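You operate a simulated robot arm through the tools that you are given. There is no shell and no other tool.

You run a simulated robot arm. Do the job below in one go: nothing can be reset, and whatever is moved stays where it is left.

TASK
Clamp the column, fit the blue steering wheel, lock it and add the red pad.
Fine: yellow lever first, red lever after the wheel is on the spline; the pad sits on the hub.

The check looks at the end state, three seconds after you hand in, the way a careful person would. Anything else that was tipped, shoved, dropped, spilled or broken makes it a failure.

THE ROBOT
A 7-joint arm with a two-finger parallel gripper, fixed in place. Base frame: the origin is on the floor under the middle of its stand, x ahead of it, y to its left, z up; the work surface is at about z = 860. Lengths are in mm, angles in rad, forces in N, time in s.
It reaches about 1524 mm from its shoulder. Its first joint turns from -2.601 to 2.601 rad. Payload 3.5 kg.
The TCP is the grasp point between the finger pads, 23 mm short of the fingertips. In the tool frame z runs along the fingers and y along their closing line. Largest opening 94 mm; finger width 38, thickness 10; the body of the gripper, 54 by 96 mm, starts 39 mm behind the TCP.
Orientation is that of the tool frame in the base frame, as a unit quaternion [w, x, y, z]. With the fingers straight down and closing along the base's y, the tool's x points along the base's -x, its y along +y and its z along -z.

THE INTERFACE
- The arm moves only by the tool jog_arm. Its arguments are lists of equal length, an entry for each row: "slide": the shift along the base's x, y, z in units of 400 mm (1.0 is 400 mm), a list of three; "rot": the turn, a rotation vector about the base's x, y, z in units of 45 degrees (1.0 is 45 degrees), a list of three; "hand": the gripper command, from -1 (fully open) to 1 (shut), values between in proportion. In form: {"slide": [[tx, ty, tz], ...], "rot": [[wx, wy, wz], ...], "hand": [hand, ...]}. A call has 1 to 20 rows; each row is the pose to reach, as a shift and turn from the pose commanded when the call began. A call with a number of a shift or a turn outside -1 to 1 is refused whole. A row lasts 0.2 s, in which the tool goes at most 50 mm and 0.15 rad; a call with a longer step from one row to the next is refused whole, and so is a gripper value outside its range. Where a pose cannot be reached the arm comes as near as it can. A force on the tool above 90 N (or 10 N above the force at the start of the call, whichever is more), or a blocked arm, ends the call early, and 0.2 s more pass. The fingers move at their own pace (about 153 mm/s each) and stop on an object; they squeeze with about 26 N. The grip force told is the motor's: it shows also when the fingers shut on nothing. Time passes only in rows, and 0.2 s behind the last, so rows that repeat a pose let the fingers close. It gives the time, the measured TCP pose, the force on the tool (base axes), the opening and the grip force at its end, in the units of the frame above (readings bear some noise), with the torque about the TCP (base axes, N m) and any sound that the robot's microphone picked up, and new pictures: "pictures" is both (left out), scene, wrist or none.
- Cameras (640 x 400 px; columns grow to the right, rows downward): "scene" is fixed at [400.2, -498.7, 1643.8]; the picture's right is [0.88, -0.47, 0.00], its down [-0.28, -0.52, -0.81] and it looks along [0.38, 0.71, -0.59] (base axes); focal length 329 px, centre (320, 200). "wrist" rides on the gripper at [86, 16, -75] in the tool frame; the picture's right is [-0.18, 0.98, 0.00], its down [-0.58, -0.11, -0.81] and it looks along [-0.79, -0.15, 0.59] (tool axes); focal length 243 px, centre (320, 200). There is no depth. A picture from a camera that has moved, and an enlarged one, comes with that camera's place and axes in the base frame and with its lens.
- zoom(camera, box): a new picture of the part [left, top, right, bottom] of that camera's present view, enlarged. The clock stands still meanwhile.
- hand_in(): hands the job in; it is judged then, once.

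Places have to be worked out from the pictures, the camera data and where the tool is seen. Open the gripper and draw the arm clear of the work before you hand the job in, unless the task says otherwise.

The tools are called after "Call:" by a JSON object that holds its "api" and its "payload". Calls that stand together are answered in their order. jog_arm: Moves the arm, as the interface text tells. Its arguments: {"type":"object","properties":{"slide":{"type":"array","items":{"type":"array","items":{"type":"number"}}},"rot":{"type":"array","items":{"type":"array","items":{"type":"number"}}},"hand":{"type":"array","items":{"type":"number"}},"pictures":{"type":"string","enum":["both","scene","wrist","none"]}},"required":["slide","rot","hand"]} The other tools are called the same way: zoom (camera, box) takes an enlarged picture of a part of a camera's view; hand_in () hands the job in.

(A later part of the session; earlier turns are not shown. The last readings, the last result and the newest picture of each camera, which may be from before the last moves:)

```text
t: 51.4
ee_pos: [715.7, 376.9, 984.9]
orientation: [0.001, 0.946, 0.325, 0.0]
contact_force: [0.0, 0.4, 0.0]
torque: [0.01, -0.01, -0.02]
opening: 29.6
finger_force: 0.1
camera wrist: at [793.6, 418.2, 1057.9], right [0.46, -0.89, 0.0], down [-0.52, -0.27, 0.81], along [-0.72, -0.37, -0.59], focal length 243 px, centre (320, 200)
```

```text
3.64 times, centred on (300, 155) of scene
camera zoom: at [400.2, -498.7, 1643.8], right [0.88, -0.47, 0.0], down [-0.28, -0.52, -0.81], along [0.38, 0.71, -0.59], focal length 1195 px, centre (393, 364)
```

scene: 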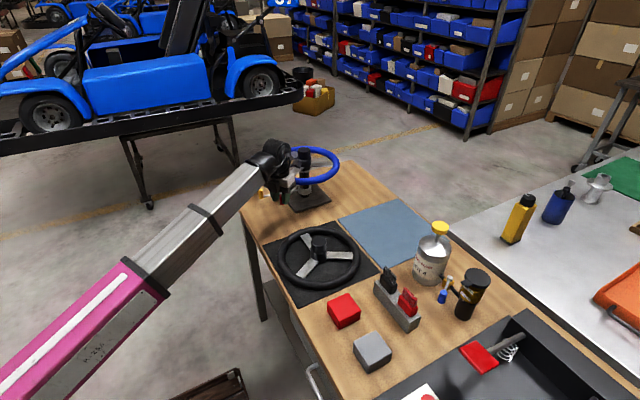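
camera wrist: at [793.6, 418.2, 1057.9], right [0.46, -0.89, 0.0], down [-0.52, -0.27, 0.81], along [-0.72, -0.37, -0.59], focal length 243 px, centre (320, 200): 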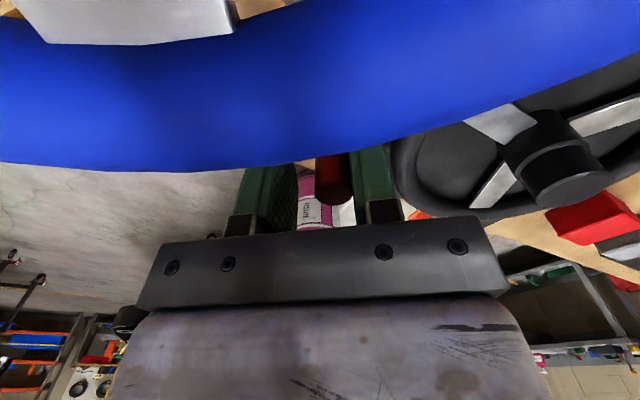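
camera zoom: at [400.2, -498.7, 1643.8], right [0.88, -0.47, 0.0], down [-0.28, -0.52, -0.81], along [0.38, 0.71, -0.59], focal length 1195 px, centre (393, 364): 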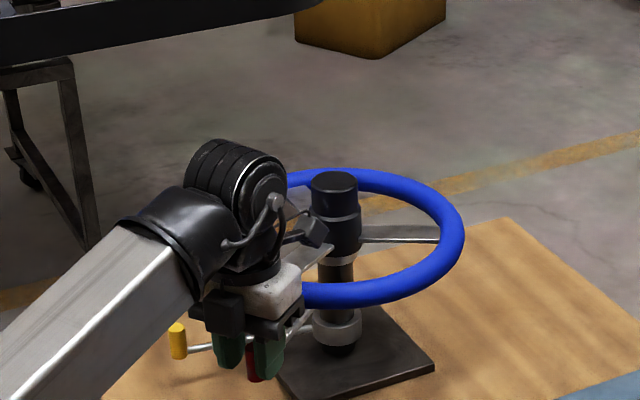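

Still free, at about 220°. I continue in smaller steps, expecting a stop near 190° by analogy with the yellow lever.

Call:
{"api": "jog_arm", "payload": {"slide": [[-0.0193, 0.0258, 0], [-0.0363, 0.0528, 0], [-0.0513, 0.081, 0], [-0.0643, 0.11, 0], [-0.0753, 0.14, 0]], "rot": [[0, 0, -0.089], [0, 0, -0.178], [0, 0, -0.267], [0, 0, -0.356], [0, 0, -0.444]], "hand": [0.36, 0.36, 0.36, 0.36, 0.36]}}

Call:
{"api": "zoom", "payload": {"camera": "scene", "box": [250, 100, 350, 210]}}

```text
t: 52.6
ee_pos: [708.0, 388.7, 984.5]
orientation: [0.001, 0.956, 0.295, 0.0]
contact_force: [0.5, -0.9, 0.7]
torque: [0.02, 0.0, 0.0]
opening: 30.1
finger_force: 0.1
out of reach, approached as far as the arm can: row 2, 3, 4, 5
camera wrist: at [788.1, 423.7, 1058.1], right [0.4, -0.92, 0.0], down [-0.54, -0.24, 0.81], along [-0.74, -0.33, -0.59], focal length 243 px, centre (320, 200)
```

scene: 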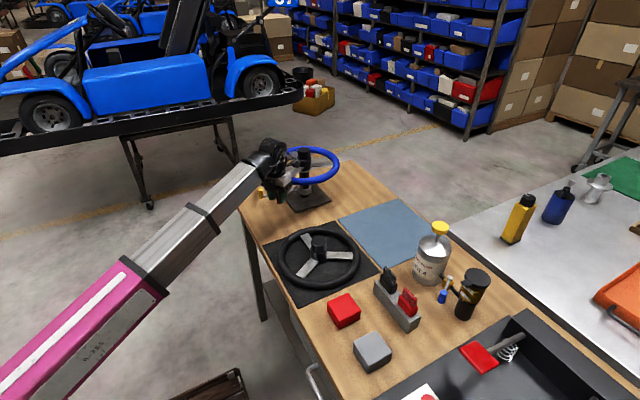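
wrist: 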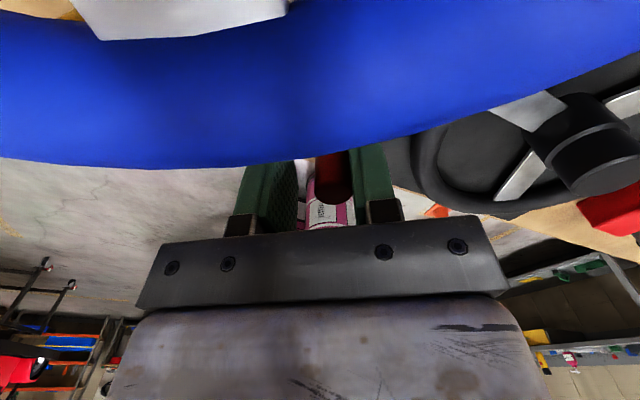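

```text
3.64 times, centred on (300, 155) of scene
camera zoom: at [400.2, -498.7, 1643.8], right [0.88, -0.47, 0.0], down [-0.28, -0.52, -0.81], along [0.38, 0.71, -0.59], focal length 1195 px, centre (393, 364)
```

zoom: 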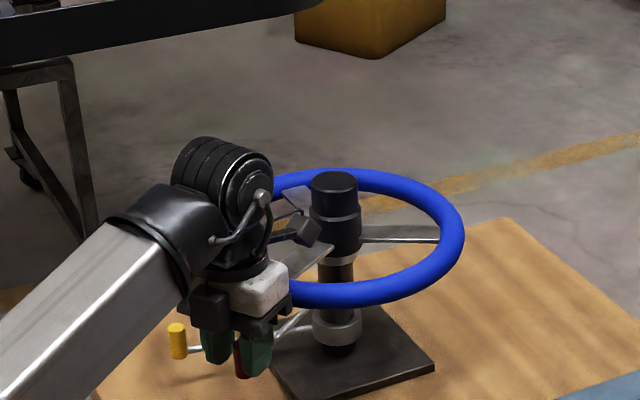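

The wrist joint hit its limit at about -146° yaw ("out of reach"), with the lever now at about 215° and no force. I send a null row to find out whether the commanded pose is still the unreachable one.

Call:
{"api": "jog_arm", "payload": {"slide": [[0, 0, 0]], "rot": [[0, 0, 0]], "hand": [0.36], "pictures": "none"}}

```text
t: 53.0
ee_pos: [706.8, 386.7, 984.9]
orientation: [0.001, 0.955, 0.295, 0.0]
contact_force: [0.3, 0.5, 0.8]
torque: [0.01, -0.01, 0.01]
opening: 30.2
finger_force: 0.0
```

The commanded pose is the reached one, so I can continue with the yaw held (backed off by 3°). I raise slightly and move outward to keep the gripper body clear of the rim while pushing the lever on.

Call:
{"api": "jog_arm", "payload": {"slide": [[-0.0208, 0.0303, 0.01], [-0.04, 0.0548, 0.02], [-0.0573, 0.0805, 0.02], [-0.0725, 0.107, 0.02]], "rot": [[0, 0, 0.03], [0, 0, 0.06], [0, 0, 0.07], [0, 0, 0.07]], "hand": [0.36, 0.36, 0.36, 0.36]}}

Call:
{"api": "zoom", "payload": {"camera": "scene", "box": [250, 100, 350, 210]}}

```text
t: 54.0
ee_pos: [677.6, 431.1, 992.4]
orientation: [0.001, 0.946, 0.324, 0.0]
contact_force: [0.0, 0.0, 0.7]
torque: [-0.01, 0.0, 0.01]
opening: 30.2
finger_force: 0.1
camera wrist: at [756.0, 472.1, 1065.4], right [0.46, -0.89, 0.0], down [-0.53, -0.27, 0.81], along [-0.72, -0.37, -0.59], focal length 243 px, centre (320, 200)
```

scene: 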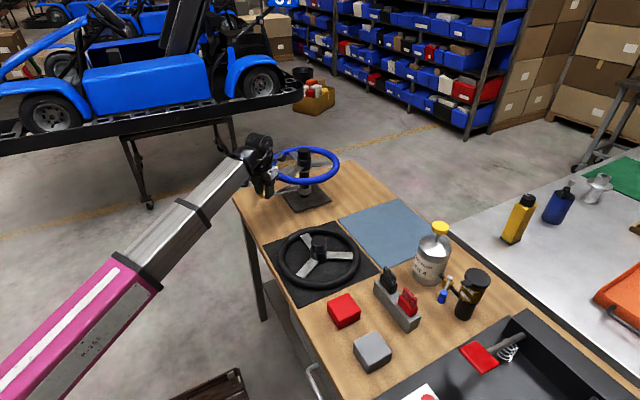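
wrist: 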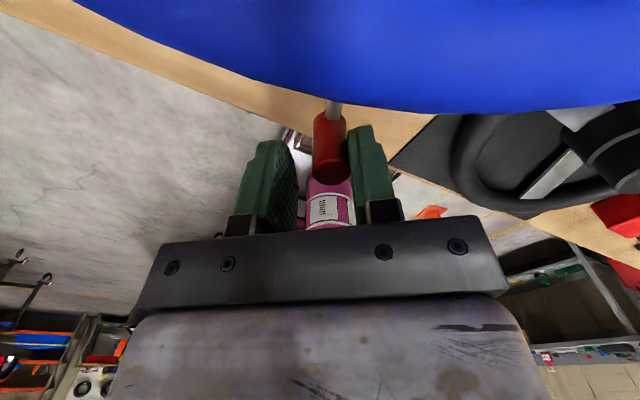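

```text
3.64 times, centred on (300, 155) of scene
camera zoom: at [400.2, -498.7, 1643.8], right [0.88, -0.47, 0.0], down [-0.28, -0.52, -0.81], along [0.38, 0.71, -0.59], focal length 1195 px, centre (393, 364)
```

zoom: 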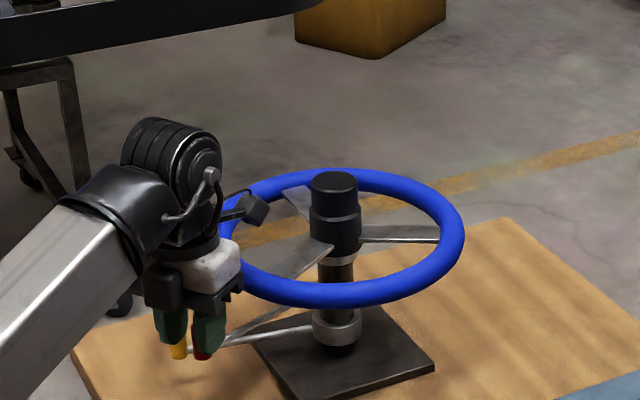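

The lever is now at about 199° and still free. I advance in 3° steps toward the expected stop.

Call:
{"api": "jog_arm", "payload": {"slide": [[-0.0053, 0.0213, 0], [-0.0113, 0.0443, 0], [-0.016, 0.0675, 0], [-0.016, 0.0675, 0]], "rot": [[0, 0, 0], [0, 0, 0], [0, 0, 0], [0, 0, 0]], "hand": [0.36, 0.36, 0.36, 0.36], "pictures": "wrist"}}

```text
t: 55.0
ee_pos: [678.5, 447.7, 994.1]
orientation: [0.002, 0.944, 0.331, 0.0]
contact_force: [0.1, 0.4, 0.8]
torque: [0.02, 0.01, -0.01]
opening: 30.1
finger_force: 0.0
out of reach, approached as far as the arm can: row 1, 2, 3, 4
camera wrist: at [756.0, 489.8, 1066.5], right [0.47, -0.88, 0.0], down [-0.52, -0.28, 0.81], along [-0.71, -0.38, -0.59], focal length 243 px, centre (320, 200)
```

wrist: 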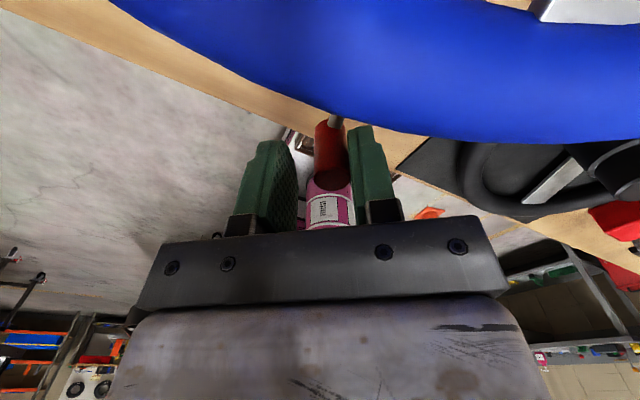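

The wrist limit shifts with base angle, so the arm stopped short again; the lever is at about 194°. I rotate the tool back by about 9° and push on the last few degrees.

Call:
{"api": "jog_arm", "payload": {"slide": [[-0.0055, 0.009, 0], [-0.0108, 0.0185, 0], [-0.0145, 0.0418, 0], [-0.0145, 0.0418, 0]], "rot": [[0, 0, 0.1], [0, 0, 0.21], [0, 0, 0.21], [0, 0, 0.21]], "hand": [0.36, 0.36, 0.36, 0.36], "pictures": "wrist"}}

```text
t: 56.0
ee_pos: [675.0, 463.9, 994.2]
orientation: [0.001, 0.917, 0.398, 0.0]
contact_force: [2.3, -3.8, -0.7]
torque: [-0.01, 0.02, -0.07]
opening: 31.9
finger_force: 1.9
camera wrist: at [744.2, 516.2, 1066.8], right [0.59, -0.81, 0.0], down [-0.48, -0.35, 0.81], along [-0.65, -0.48, -0.59], focal length 243 px, centre (320, 200)
```

wrist: 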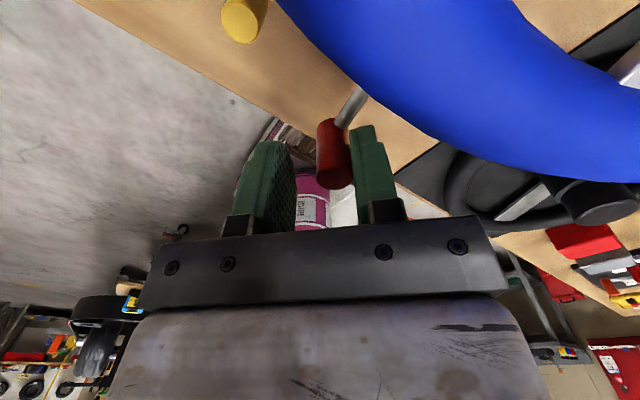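

A first resistance of about 4 N and a slight finger give show the stop is being reached near 189°. I press another 8 mm to confirm the lever is fully home.

Call:
{"api": "jog_arm", "payload": {"slide": [[-0.002, 0.01, 0], [-0.004, 0.02, 0], [-0.004, 0.02, 0]], "rot": [[0, 0, 0], [0, 0, 0], [0, 0, 0]], "hand": [0.36, 0.36, 0.36]}}

Call:
{"api": "zoom", "payload": {"camera": "scene", "box": [250, 100, 350, 210]}}

```text
t: 56.8
ee_pos: [672.5, 468.7, 994.1]
orientation: [0.001, 0.918, 0.397, -0.001]
contact_force: [9.0, -22.8, 0.8]
torque: [-0.2, -0.08, -0.14]
opening: 39.8
finger_force: 11.0
camera wrist: at [743.1, 521.8, 1066.5], right [0.59, -0.81, 0.0], down [-0.48, -0.35, 0.81], along [-0.65, -0.48, -0.59], focal length 243 px, centre (320, 200)
```

scene: 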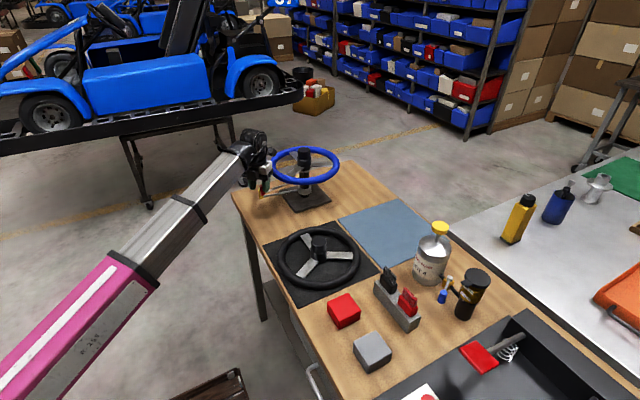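
wrist: 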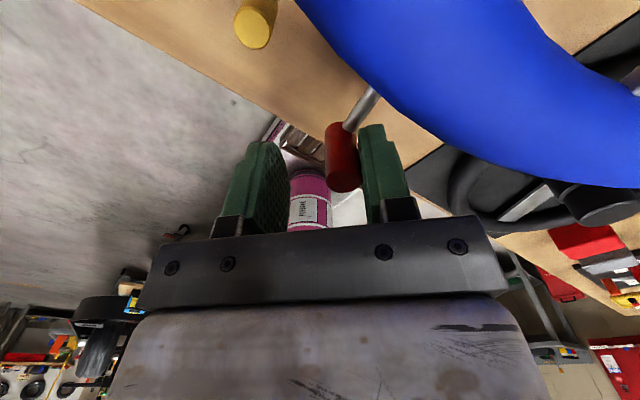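

```text
3.64 times, centred on (300, 155) of scene
camera zoom: at [400.2, -498.7, 1643.8], right [0.88, -0.47, 0.0], down [-0.28, -0.52, -0.81], along [0.38, 0.71, -0.59], focal length 1195 px, centre (393, 364)
```

zoom: 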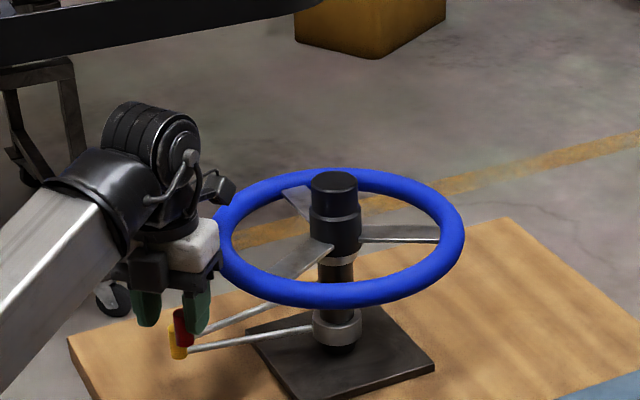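

The lever is hard against its stop (24 N, handle not moving), so the wheel is locked. I back off, open and lift clear.

Call:
{"api": "jog_arm", "payload": {"slide": [[0.006, -0.015, 0], [0.012, -0.03, 0], [0.012, -0.03, 0], [0.012, -0.03, 0.0], [0.005, -0.03, 0.08], [0, -0.03, 0.18], [-0.02, -0.03, 0.28], [-0.05, -0.05, 0.38], [-0.08, -0.07, 0.48]], "rot": [[0, 0, 0], [0, 0, 0], [0, 0, 0], [0, 0, 0], [0, 0, 0], [0, 0, 0], [0, 0, 0], [0, 0, 0], [0, 0, 0]], "hand": [0.36, 0, -0.3, -0.3, -0.3, -0.3, -0.6, -1, -1]}}

Call:
{"api": "zoom", "payload": {"camera": "scene", "box": [250, 120, 350, 210]}}

```text
t: 58.8
ee_pos: [646.3, 448.5, 1168.5]
orientation: [-0.002, 0.917, 0.398, 0.014]
contact_force: [-0.8, 0.4, -1.1]
torque: [-0.04, 0.0, 0.0]
opening: 93.8
finger_force: 0.1
out of reach, approached as far as the arm can: row 9
camera wrist: at [715.2, 500.2, 1244.0], right [0.59, -0.81, 0.0], down [-0.5, -0.36, 0.79], along [-0.63, -0.47, -0.61], focal length 243 px, centre (320, 200)
```

scene: 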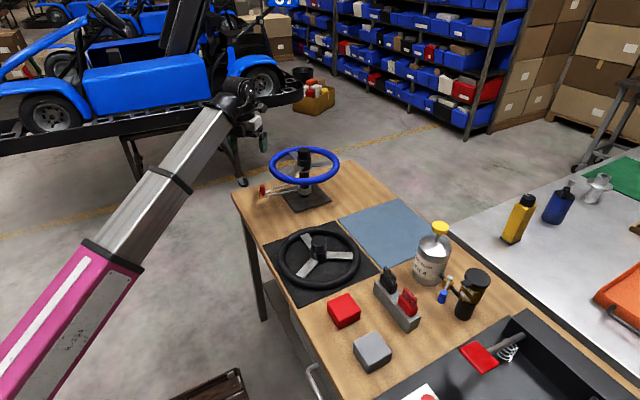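
wrist: 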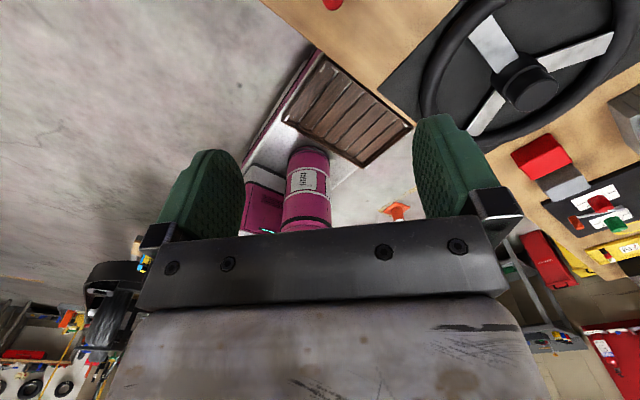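

```text
4.44 times, centred on (300, 165) of scene
camera zoom: at [400.2, -498.7, 1643.8], right [0.88, -0.47, 0.0], down [-0.28, -0.52, -0.81], along [0.38, 0.71, -0.59], focal length 1460 px, centre (409, 356)
```

zoom: 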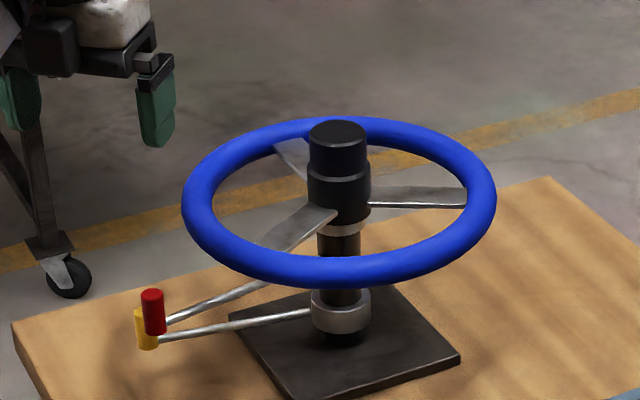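

Both levers now point toward the robot side by side, and the wheel is undisturbed. Next is the red pad near (710, -55): I travel there at safe height and turn the tool to about -90° yaw, which keeps the camera away from the forearm.

Call:
{"api": "jog_arm", "payload": {"slide": [[0.01, -0.1, 0], [0.03, -0.2, 0], [0.05, -0.32, 0], [0.08, -0.44, 0], [0.11, -0.56, 0], [0.13, -0.68, 0], [0.15, -0.79, 0], [0.15, -0.9, 0]], "rot": [[0, 0, 0.12], [0, 0, 0.24], [0, 0, 0.36], [0, 0, 0.48], [0, 0, 0.6], [0, 0, 0.72], [0, 0, 0.84], [0, 0, 0.96]], "hand": [-1, -1, -1, -1, -1, -1, -1, -1]}}

```text
t: 60.6
ee_pos: [717.5, 89.3, 1145.8]
orientation: [0.011, 0.705, 0.709, 0.013]
contact_force: [-0.4, 0.2, -0.1]
torque: [-0.02, -0.03, 0.01]
opening: 93.8
finger_force: 0.0
out of reach, approached as far as the arm can: row 1, 2, 3, 4, 5, 6, 7, 8
camera wrist: at [731.1, 175.9, 1219.0], right [0.98, -0.18, 0.03], down [-0.13, -0.58, 0.8], along [-0.12, -0.79, -0.6], focal length 243 px, centre (320, 200)
```

scene: 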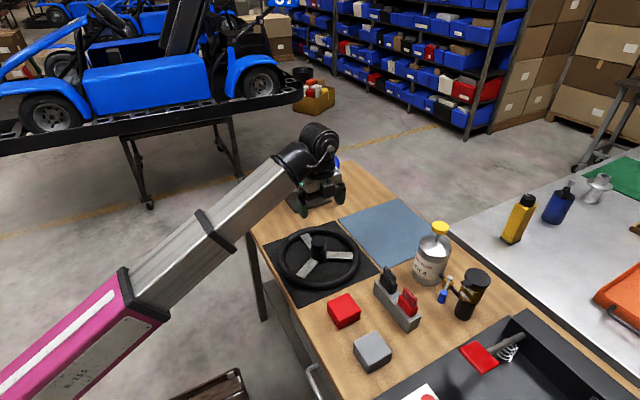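
wrist: 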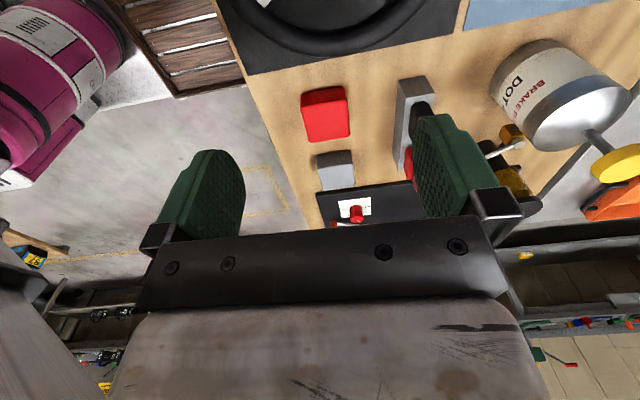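

The arm could not quite hold that height so close to its base (a slight tilt appeared), but the red pad is now in view. I enlarge it to measure.

Call:
{"api": "zoom", "payload": {"camera": "wrist", "box": [260, 60, 440, 180]}}

Call:
{"api": "zoom", "payload": {"camera": "scene", "box": [315, 280, 405, 350]}}

```text
3.33 times, centred on (350, 120) of wrist
camera zoom: at [731.1, 175.9, 1219.0], right [0.98, -0.18, 0.03], down [-0.13, -0.58, 0.8], along [-0.12, -0.79, -0.6], focal length 809 px, centre (220, 467)
```

zoom: 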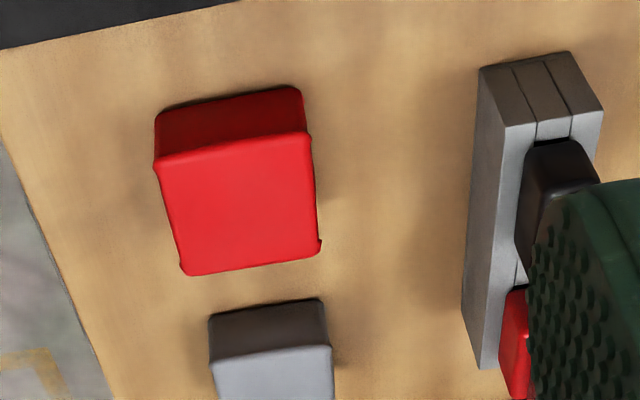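

```text
5.71 times, centred on (360, 315) of scene
camera zoom: at [400.2, -498.7, 1643.8], right [0.88, -0.47, 0.0], down [-0.28, -0.52, -0.81], along [0.38, 0.71, -0.59], focal length 1878 px, centre (91, -457)
```

zoom: 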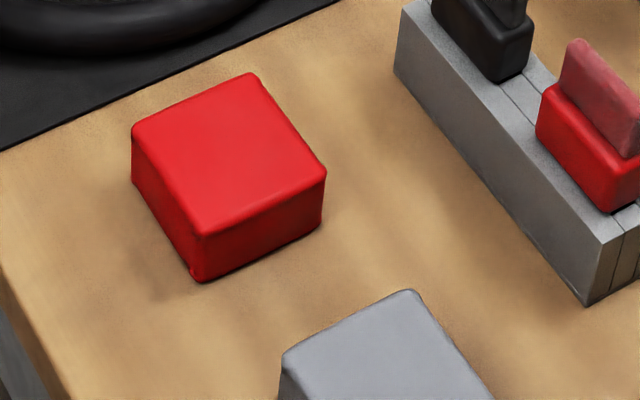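

The pad is about 70 × 64 × 30 mm, axis-aligned, centred around (712, -53). I move above it at z≈1000, correcting the small tilt.

Call:
{"api": "jog_arm", "payload": {"slide": [[-0.002, -0.06, -0.06], [-0.005, -0.12, -0.12], [-0.008, -0.18, -0.18], [-0.01, -0.24, -0.24], [-0.012, -0.3, -0.3], [-0.014, -0.356, -0.365], [-0.014, -0.356, -0.365]], "rot": [[0, 0.01, 0], [-0.001, 0.02, -0.002], [-0.002, 0.03, -0.004], [-0.003, 0.04, -0.006], [-0.004, 0.043, -0.007], [-0.004, 0.043, -0.007], [-0.004, 0.043, -0.007]], "hand": [-1, -1, -1, -1, -1, -1, -1]}}

Call:
{"api": "zoom", "payload": {"camera": "wrist", "box": [220, 20, 420, 150]}}

```text
t: 62.2
ee_pos: [714.9, -55.0, 997.4]
orientation: [-0.009, 0.708, 0.706, -0.012]
contact_force: [0.5, -0.2, -0.1]
torque: [0.0, 0.01, -0.02]
opening: 93.9
finger_force: 0.0
camera wrist: at [732.3, 31.7, 1070.0], right [0.98, -0.19, -0.03], down [-0.09, -0.58, 0.81], along [-0.17, -0.79, -0.58], focal length 243 px, centre (320, 200)
```

scene: 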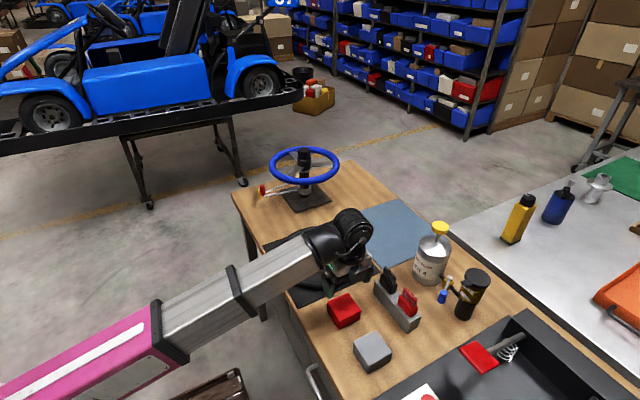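
wrist: 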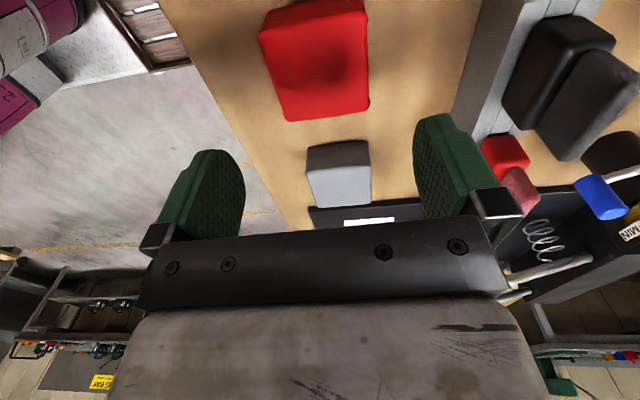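

```text
3.08 times, centred on (320, 85) of wrist
camera zoom: at [732.3, 31.7, 1070.0], right [0.98, -0.19, -0.03], down [-0.09, -0.58, 0.81], along [-0.17, -0.79, -0.58], focal length 746 px, centre (320, 554)
```

zoom: 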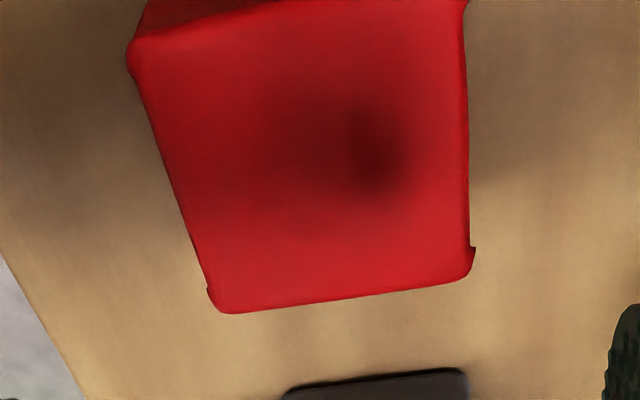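

The pad top measures about 72 × 67 mm, centred at (710, -57.5). I correct the residual tilt and centre on it while lowering to z≈940.

Call:
{"api": "jog_arm", "payload": {"slide": [[-0.005, -0.003, -0.05], [-0.0115, -0.006, -0.1], [-0.0115, -0.006, -0.1425], [-0.0115, -0.006, -0.1425], [-0.0115, -0.006, -0.1425]], "rot": [[0.002, -0.019, 0.002], [0.005, -0.038, 0.004], [0.005, -0.038, 0.004], [0.005, -0.038, 0.004], [0.005, -0.038, 0.004]], "hand": [-1, -1, -1, -1, -1]}}

Call:
{"api": "zoom", "payload": {"camera": "wrist", "box": [140, 0, 500, 240]}}

Call:
{"api": "zoom", "payload": {"camera": "scene", "box": [300, 230, 420, 340]}}

```text
t: 63.4
ee_pos: [708.6, -55.3, 941.5]
orientation: [0.0, 0.707, 0.707, -0.001]
contact_force: [-0.3, 1.0, 0.1]
torque: [-0.02, 0.04, 0.0]
opening: 93.9
finger_force: 0.0
camera wrist: at [724.1, 30.6, 1015.1], right [0.98, -0.18, 0.0], down [-0.11, -0.58, 0.81], along [-0.15, -0.79, -0.59], focal length 243 px, centre (320, 200)
```

scene: 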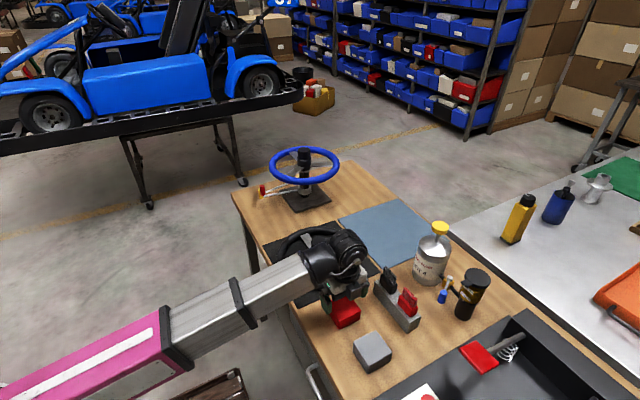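
wrist: 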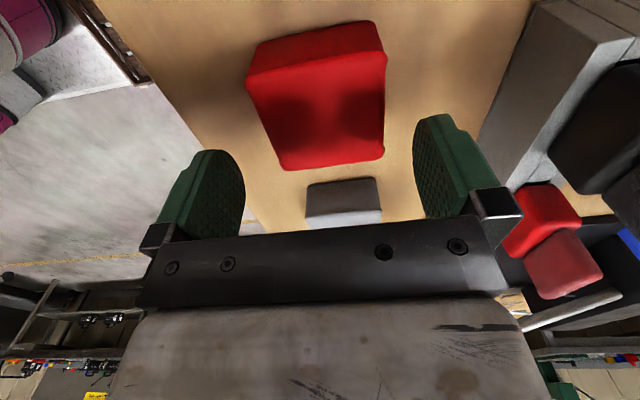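

```text
1.67 times, centred on (320, 120) of wrist
camera zoom: at [724.1, 30.6, 1015.1], right [0.98, -0.18, 0.0], down [-0.11, -0.58, 0.81], along [-0.15, -0.79, -0.59], focal length 404 px, centre (320, 333)
```

zoom: 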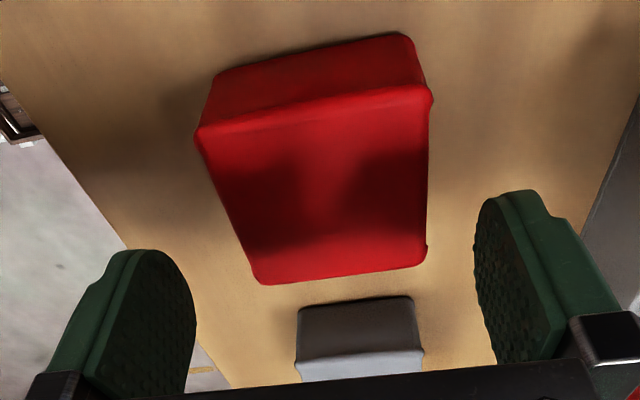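

```text
3.64 times, centred on (360, 285) of scene
camera zoom: at [400.2, -498.7, 1643.8], right [0.88, -0.47, 0.0], down [-0.28, -0.52, -0.81], along [0.38, 0.71, -0.59], focal length 1195 px, centre (174, -109)
```

zoom: 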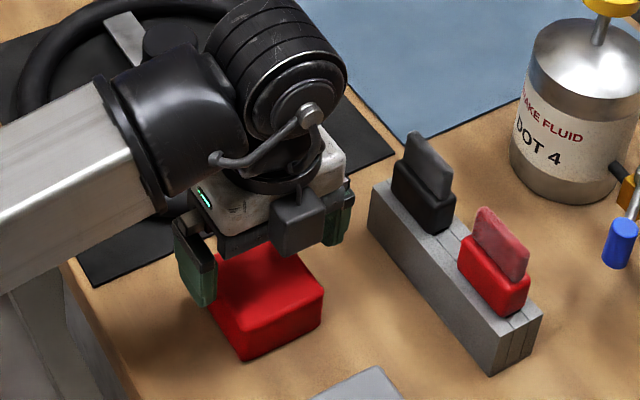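

The pad's centre is at about (709.5, -58), only 1–2 mm off the TCP. I descend with the fingers straddling it (11 mm to spare each side) until the tips are just above the bench, then close.

Call:
{"api": "jog_arm", "payload": {"slide": [[0.0025, -0.004, -0.04], [0.0025, -0.004, -0.08], [0.0025, -0.004, -0.115], [0.0025, -0.004, -0.132], [0.0025, -0.004, -0.132], [0.0025, -0.004, -0.132]], "rot": [[0, 0, 0], [0, 0, 0], [0, 0, 0], [0, 0, 0], [0, 0, 0], [0, 0, 0]], "hand": [-1, -1, -1, -1, -1, -1]}}

Call:
{"api": "zoom", "payload": {"camera": "scene", "box": [300, 230, 420, 340]}}

```text
t: 64.8
ee_pos: [709.1, -59.1, 890.9]
orientation: [0.0, 0.707, 0.707, 0.0]
contact_force: [0.4, -1.8, -0.5]
torque: [0.03, 0.03, -0.02]
opening: 94.1
finger_force: 0.0
camera wrist: at [725.4, 29.6, 963.6], right [0.98, -0.18, 0.0], down [-0.11, -0.58, 0.81], along [-0.15, -0.79, -0.59], focal length 243 px, centre (320, 200)
```

scene: 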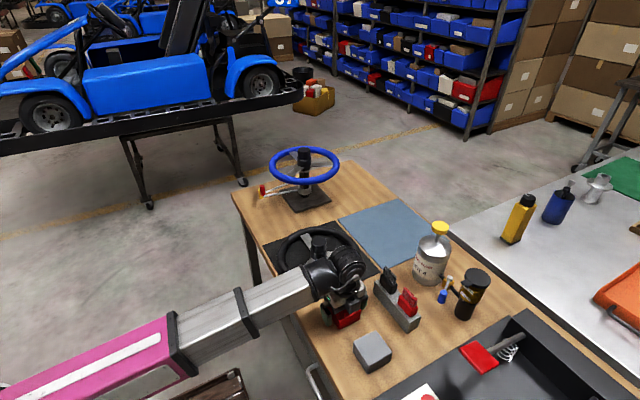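
wrist: 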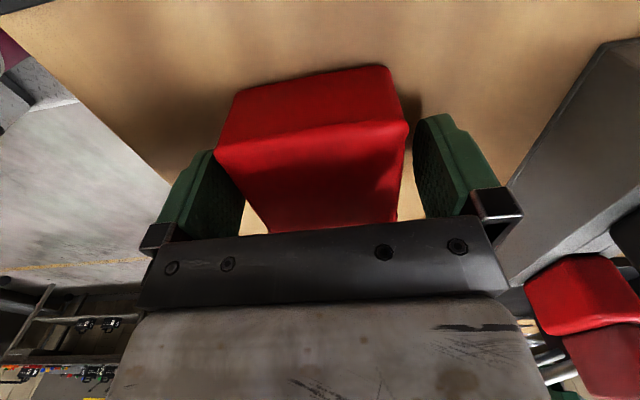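

```text
3.64 times, centred on (360, 285) of scene
camera zoom: at [400.2, -498.7, 1643.8], right [0.88, -0.47, 0.0], down [-0.28, -0.52, -0.81], along [0.38, 0.71, -0.59], focal length 1195 px, centre (174, -109)
```

zoom: 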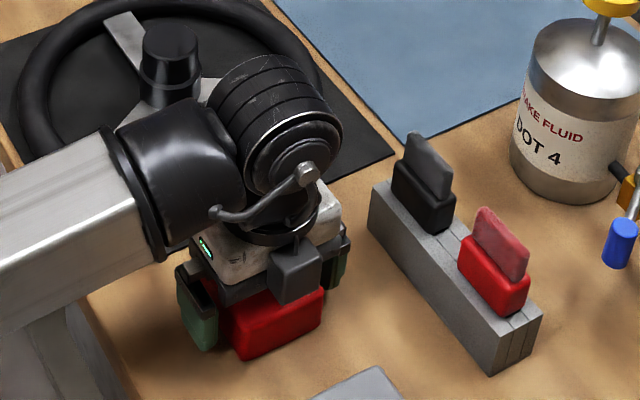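

The fingers straddle the pad cleanly. I close on it.

Call:
{"api": "jog_arm", "payload": {"slide": [[0, 0, 0], [0, 0, 0], [0, 0, 0], [0, 0, 0]], "rot": [[0, 0, 0], [0, 0, 0], [0, 0, 0], [0, 0, 0]], "hand": [-0.6, -0.5, 1, 1]}}

Call:
{"api": "zoom", "payload": {"camera": "wrist", "box": [160, 40, 480, 240]}}

```text
t: 65.8
ee_pos: [710.1, -56.8, 890.8]
orientation: [0.0, 0.707, 0.707, -0.001]
contact_force: [0.2, -0.2, 0.7]
torque: [0.0, -0.03, -0.03]
opening: 71.5
finger_force: 25.5
camera wrist: at [725.4, 29.6, 963.6], right [0.98, -0.18, 0.0], down [-0.11, -0.58, 0.81], along [-0.15, -0.79, -0.59], focal length 243 px, centre (320, 200)
```

scene: 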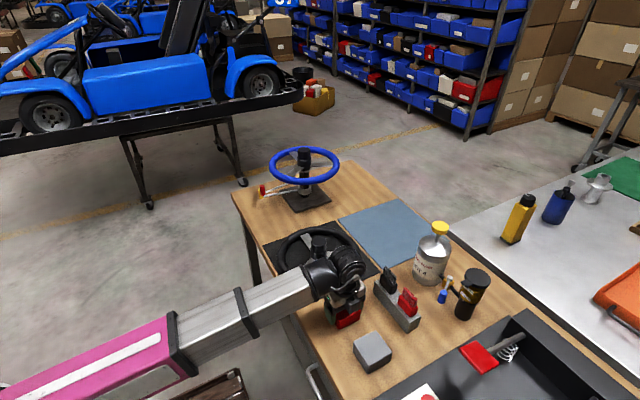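
wrist: 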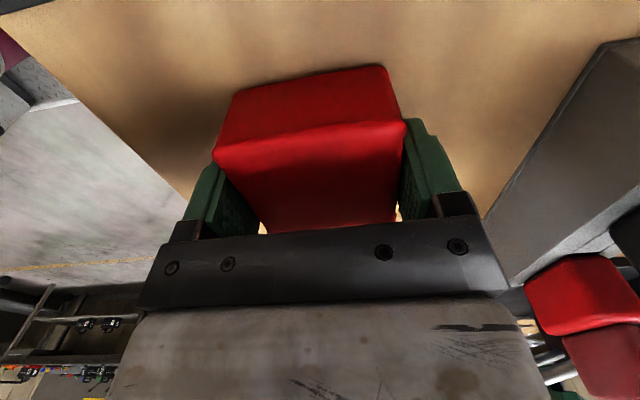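

```text
2.00 times, centred on (320, 140) of wrist
camera zoom: at [725.4, 29.6, 963.6], right [0.98, -0.18, 0.0], down [-0.11, -0.58, 0.81], along [-0.15, -0.79, -0.59], focal length 485 px, centre (320, 320)
```

zoom: 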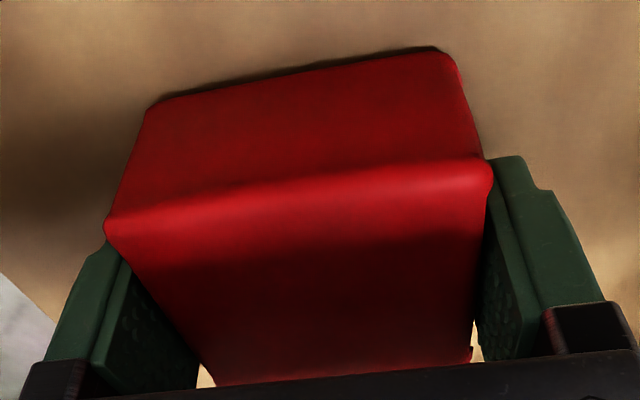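

The pad is held (71.5 mm, 25 N) and it is square, centred at the TCP. I lift it slowly and then carry it in a rising path around toward the column, staying within reach.

Call:
{"api": "jog_arm", "payload": {"slide": [[0, 0, 0.02], [0, 0, 0.06], [0, 0, 0.14], [0, 0, 0.22], [0.02, 0.03, 0.275], [0.07, 0.12, 0.31], [0.12, 0.21, 0.345], [0.17, 0.3, 0.38], [0.226, 0.394, 0.4225], [0.26, 0.48, 0.46], [0.3, 0.57, 0.5], [0.34, 0.67, 0.55], [0.376, 0.769, 0.5975], [0.376, 0.769, 0.5975]], "rot": [[0, 0, 0], [0, 0, 0], [0, 0, 0], [0, 0, 0], [0, 0, 0], [0, 0, 0], [0, 0, 0], [0, 0, 0], [0, 0, 0], [0, 0, 0], [0, 0, 0], [0, 0, 0], [0, 0, 0], [0, 0, 0]], "hand": [1, 1, 1, 1, 1, 1, 1, 1, 1, 1, 1, 1, 1, 1]}}

Call:
{"api": "zoom", "payload": {"camera": "wrist", "box": [160, 40, 480, 240]}}

```text
t: 68.8
ee_pos: [860.6, 249.3, 1127.8]
orientation: [0.001, 0.707, 0.707, -0.002]
contact_force: [0.1, 0.3, -0.8]
torque: [0.0, 0.02, 0.03]
opening: 71.7
finger_force: 25.7
camera wrist: at [877.0, 337.2, 1200.5], right [0.98, -0.18, 0.0], down [-0.11, -0.58, 0.81], along [-0.15, -0.79, -0.59], focal length 243 px, centre (320, 200)
```

scene: 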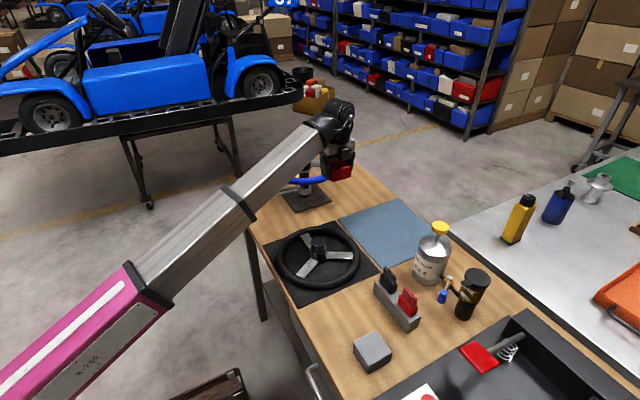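
wrist: 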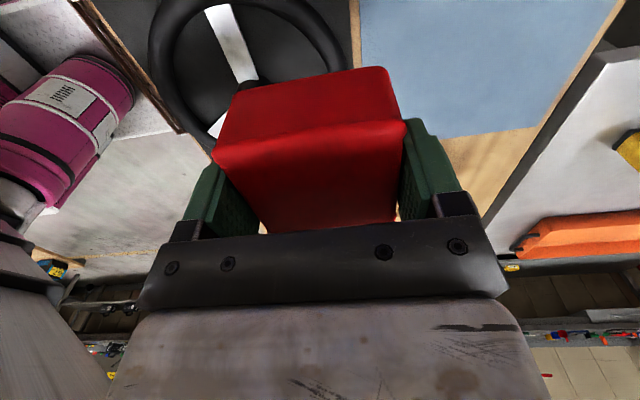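

```text
2.00 times, centred on (320, 140) of wrist
camera zoom: at [877.0, 337.2, 1200.5], right [0.98, -0.18, 0.0], down [-0.11, -0.58, 0.81], along [-0.15, -0.79, -0.59], focal length 485 px, centre (320, 320)
```

zoom: 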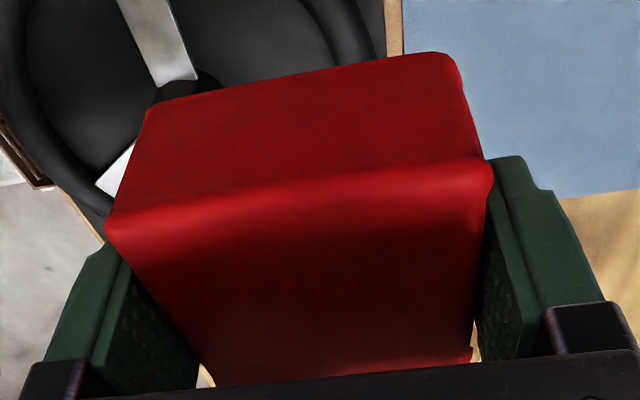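

The pad is securely held. I move above the hub at z≈1195, from where the hub lid should be visible just past the pad's edge so that I can check the alignment.

Call:
{"api": "jog_arm", "payload": {"slide": [[0, 0.05, 0.08], [0, 0.14, 0.15], [0, 0.25, 0.1675], [0, 0.36, 0.1675], [0, 0.46, 0.1675], [0, 0.54, 0.1675], [-0.001, 0.585, 0.1675], [-0.0018, 0.599, 0.1675], [-0.0018, 0.599, 0.1675], [-0.0018, 0.599, 0.1675]], "rot": [[0, 0, 0], [0, 0, 0], [0, 0, 0], [0, 0, 0], [0, 0, 0], [0, 0, 0], [0, 0, 0], [0, 0, 0], [0, 0, 0], [0, 0, 0]], "hand": [1, 1, 1, 1, 1, 1, 1, 1, 1, 1]}}

Call:
{"api": "zoom", "payload": {"camera": "wrist", "box": [240, 0, 400, 100]}}

Call:
{"api": "zoom", "payload": {"camera": "scene", "box": [250, 60, 370, 180]}}

```text
t: 71.0
ee_pos: [859.1, 490.2, 1196.9]
orientation: [-0.001, 0.707, 0.707, -0.002]
contact_force: [0.2, -0.2, -0.3]
torque: [0.0, 0.0, 0.02]
opening: 71.7
finger_force: 26.2
camera wrist: at [874.9, 577.0, 1270.1], right [0.98, -0.18, 0.0], down [-0.11, -0.58, 0.81], along [-0.15, -0.79, -0.59], focal length 243 px, centre (320, 200)
```

scene: 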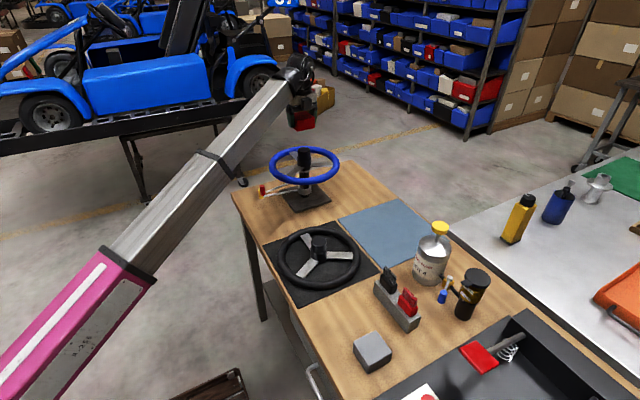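
wrist: 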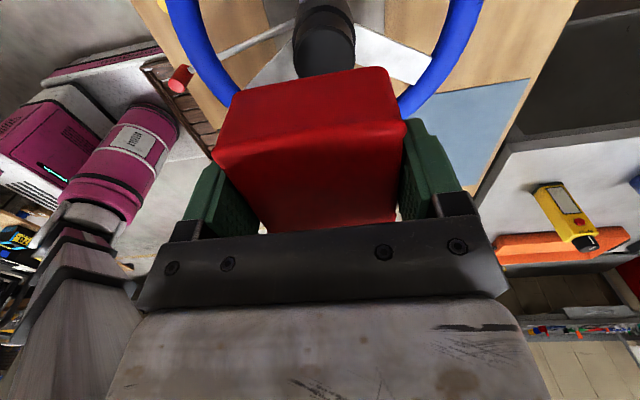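

```text
4.00 times, centred on (320, 50) of wrist
camera zoom: at [874.9, 577.0, 1270.1], right [0.98, -0.18, 0.0], down [-0.11, -0.58, 0.81], along [-0.15, -0.79, -0.59], focal length 970 px, centre (320, 800)
```

zoom: 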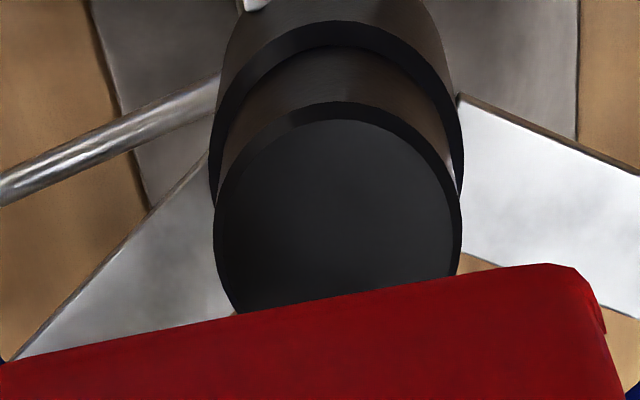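

```text
3.33 times, centred on (310, 120) of scene
camera zoom: at [400.2, -498.7, 1643.8], right [0.88, -0.47, 0.0], down [-0.28, -0.52, -0.81], along [0.38, 0.71, -0.59], focal length 1095 px, centre (353, 467)
```

zoom: 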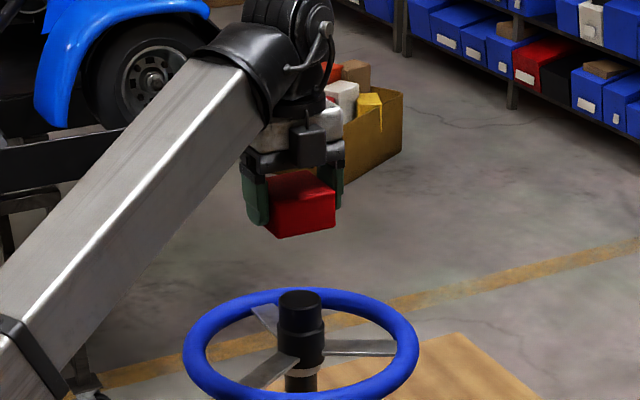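

The hub lid reads at about (862, 488), so the pad needs roughly +2.5 mm in x and -1 mm in y. I correct that and lower to a few millimetres above the lid.

Call:
{"api": "jog_arm", "payload": {"slide": [[0.003, -0.0012, -0.06], [0.0063, -0.0025, -0.12], [0.0063, -0.0025, -0.18], [0.0063, -0.0025, -0.21], [0.0063, -0.0025, -0.2225], [0.0063, -0.0025, -0.2225]], "rot": [[0, 0, 0], [0, 0, 0], [0, 0, 0], [0, 0, 0], [0, 0, 0], [0, 0, 0]], "hand": [1, 1, 1, 1, 1, 1]}}

Call:
{"api": "zoom", "payload": {"camera": "scene", "box": [260, 110, 350, 190]}}

```text
t: 72.4
ee_pos: [862.0, 488.5, 1108.5]
orientation: [-0.001, 0.707, 0.707, -0.001]
contact_force: [-0.1, 0.8, -0.9]
torque: [0.03, 0.0, 0.0]
opening: 71.8
finger_force: 25.7
camera wrist: at [877.5, 575.9, 1180.9], right [0.98, -0.18, 0.0], down [-0.11, -0.58, 0.81], along [-0.15, -0.79, -0.59], focal length 243 px, centre (320, 200)
```

scene: 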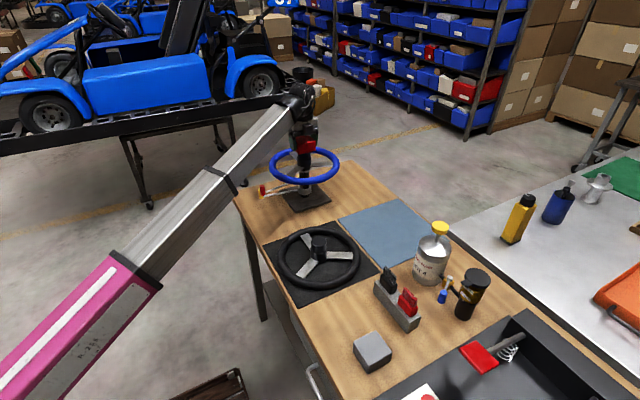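
wrist: 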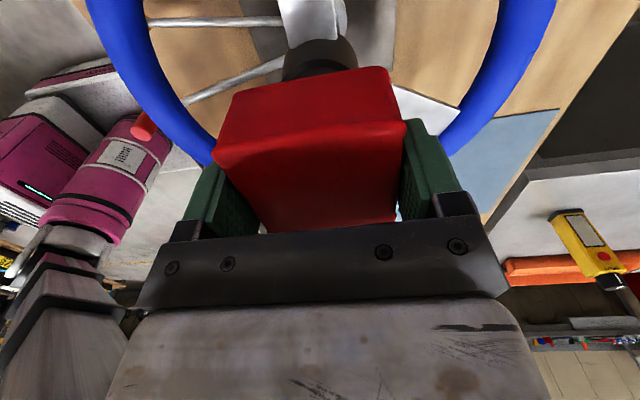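

```text
5.00 times, centred on (305, 150) of scene
camera zoom: at [400.2, -498.7, 1643.8], right [0.88, -0.47, 0.0], down [-0.28, -0.52, -0.81], along [0.38, 0.71, -0.59], focal length 1643 px, centre (395, 450)
```

zoom: 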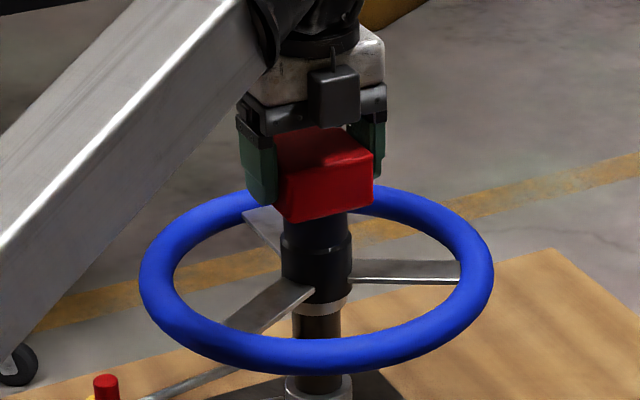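

The pad hovers about 8 mm above the lid and looks centred. I lower slowly to contact.

Call:
{"api": "jog_arm", "payload": {"slide": [[0, 0, -0.006], [0, 0, -0.012], [0, 0, -0.017], [0, 0, -0.017]], "rot": [[0, 0, 0], [0, 0, 0], [0, 0, 0], [0, 0, 0]], "hand": [1, 1, 1, 1]}}

Call:
{"api": "zoom", "payload": {"camera": "scene", "box": [280, 130, 330, 170]}}

```text
t: 73.4
ee_pos: [861.6, 489.1, 1100.0]
orientation: [0.0, 0.707, 0.707, -0.001]
contact_force: [-0.3, -0.4, -0.4]
torque: [0.0, 0.01, 0.0]
opening: 71.5
finger_force: 26.3
camera wrist: at [877.6, 575.4, 1173.7], right [0.98, -0.18, 0.0], down [-0.11, -0.58, 0.81], along [-0.15, -0.79, -0.59], focal length 243 px, centre (320, 200)
```

scene: 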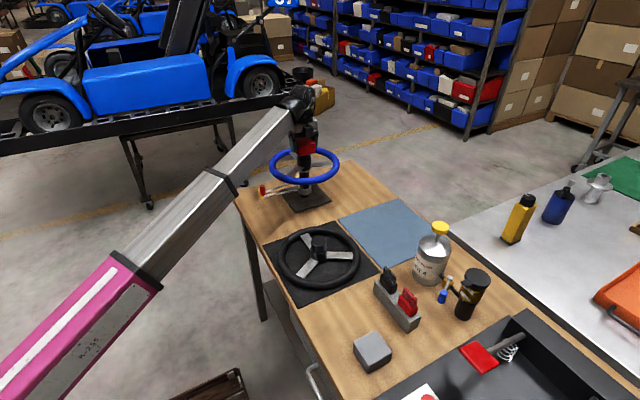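
wrist: 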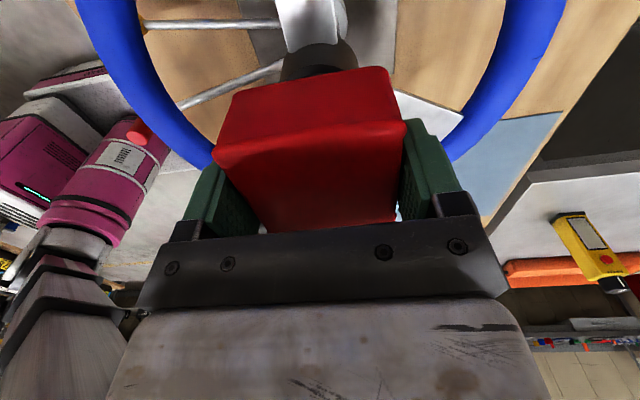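

```text
10.00 times, centred on (305, 150) of scene
camera zoom: at [400.2, -498.7, 1643.8], right [0.88, -0.47, 0.0], down [-0.28, -0.52, -0.81], along [0.38, 0.71, -0.59], focal length 3286 px, centre (470, 700)
```

zoom: 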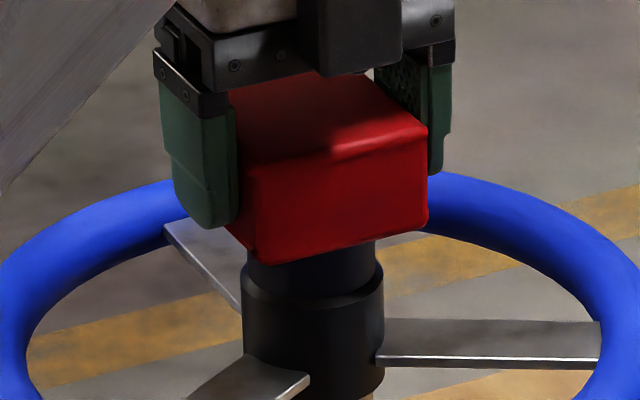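

There is no contact yet. I continue lowering in 1.6 mm steps.

Call:
{"api": "jog_arm", "payload": {"slide": [[0, 0.001, -0.004], [0, 0.001, -0.008], [0, 0.001, -0.012], [0, 0.001, -0.012]], "rot": [[0, 0, 0], [0, 0, 0], [0, 0, 0], [0, 0, 0]], "hand": [1, 1, 1, 1], "pictures": "wrist"}}

Call:
{"api": "zoom", "payload": {"camera": "scene", "box": [280, 130, 330, 170]}}

```text
t: 74.4
ee_pos: [861.3, 489.7, 1094.4]
orientation: [0.0, 0.707, 0.707, -0.001]
contact_force: [-0.8, 0.1, 0.0]
torque: [-0.01, -0.01, -0.01]
opening: 71.6
finger_force: 25.9
camera wrist: at [877.6, 576.2, 1168.7], right [0.98, -0.18, 0.0], down [-0.11, -0.58, 0.81], along [-0.15, -0.79, -0.59], focal length 243 px, centre (320, 200)
```

wrist: 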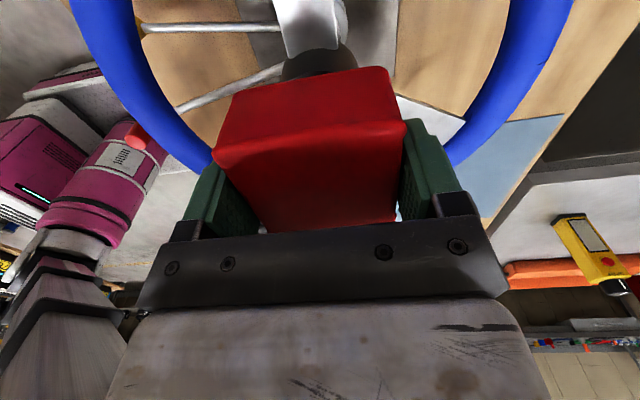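

```text
10.00 times, centred on (305, 150) of scene
camera zoom: at [400.2, -498.7, 1643.8], right [0.88, -0.47, 0.0], down [-0.28, -0.52, -0.81], along [0.38, 0.71, -0.59], focal length 3286 px, centre (470, 700)
```

zoom: 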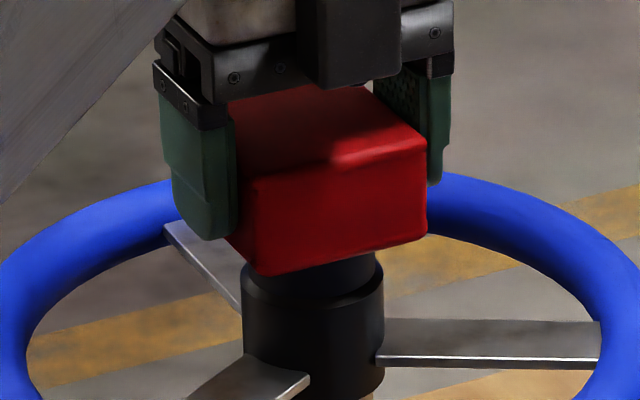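

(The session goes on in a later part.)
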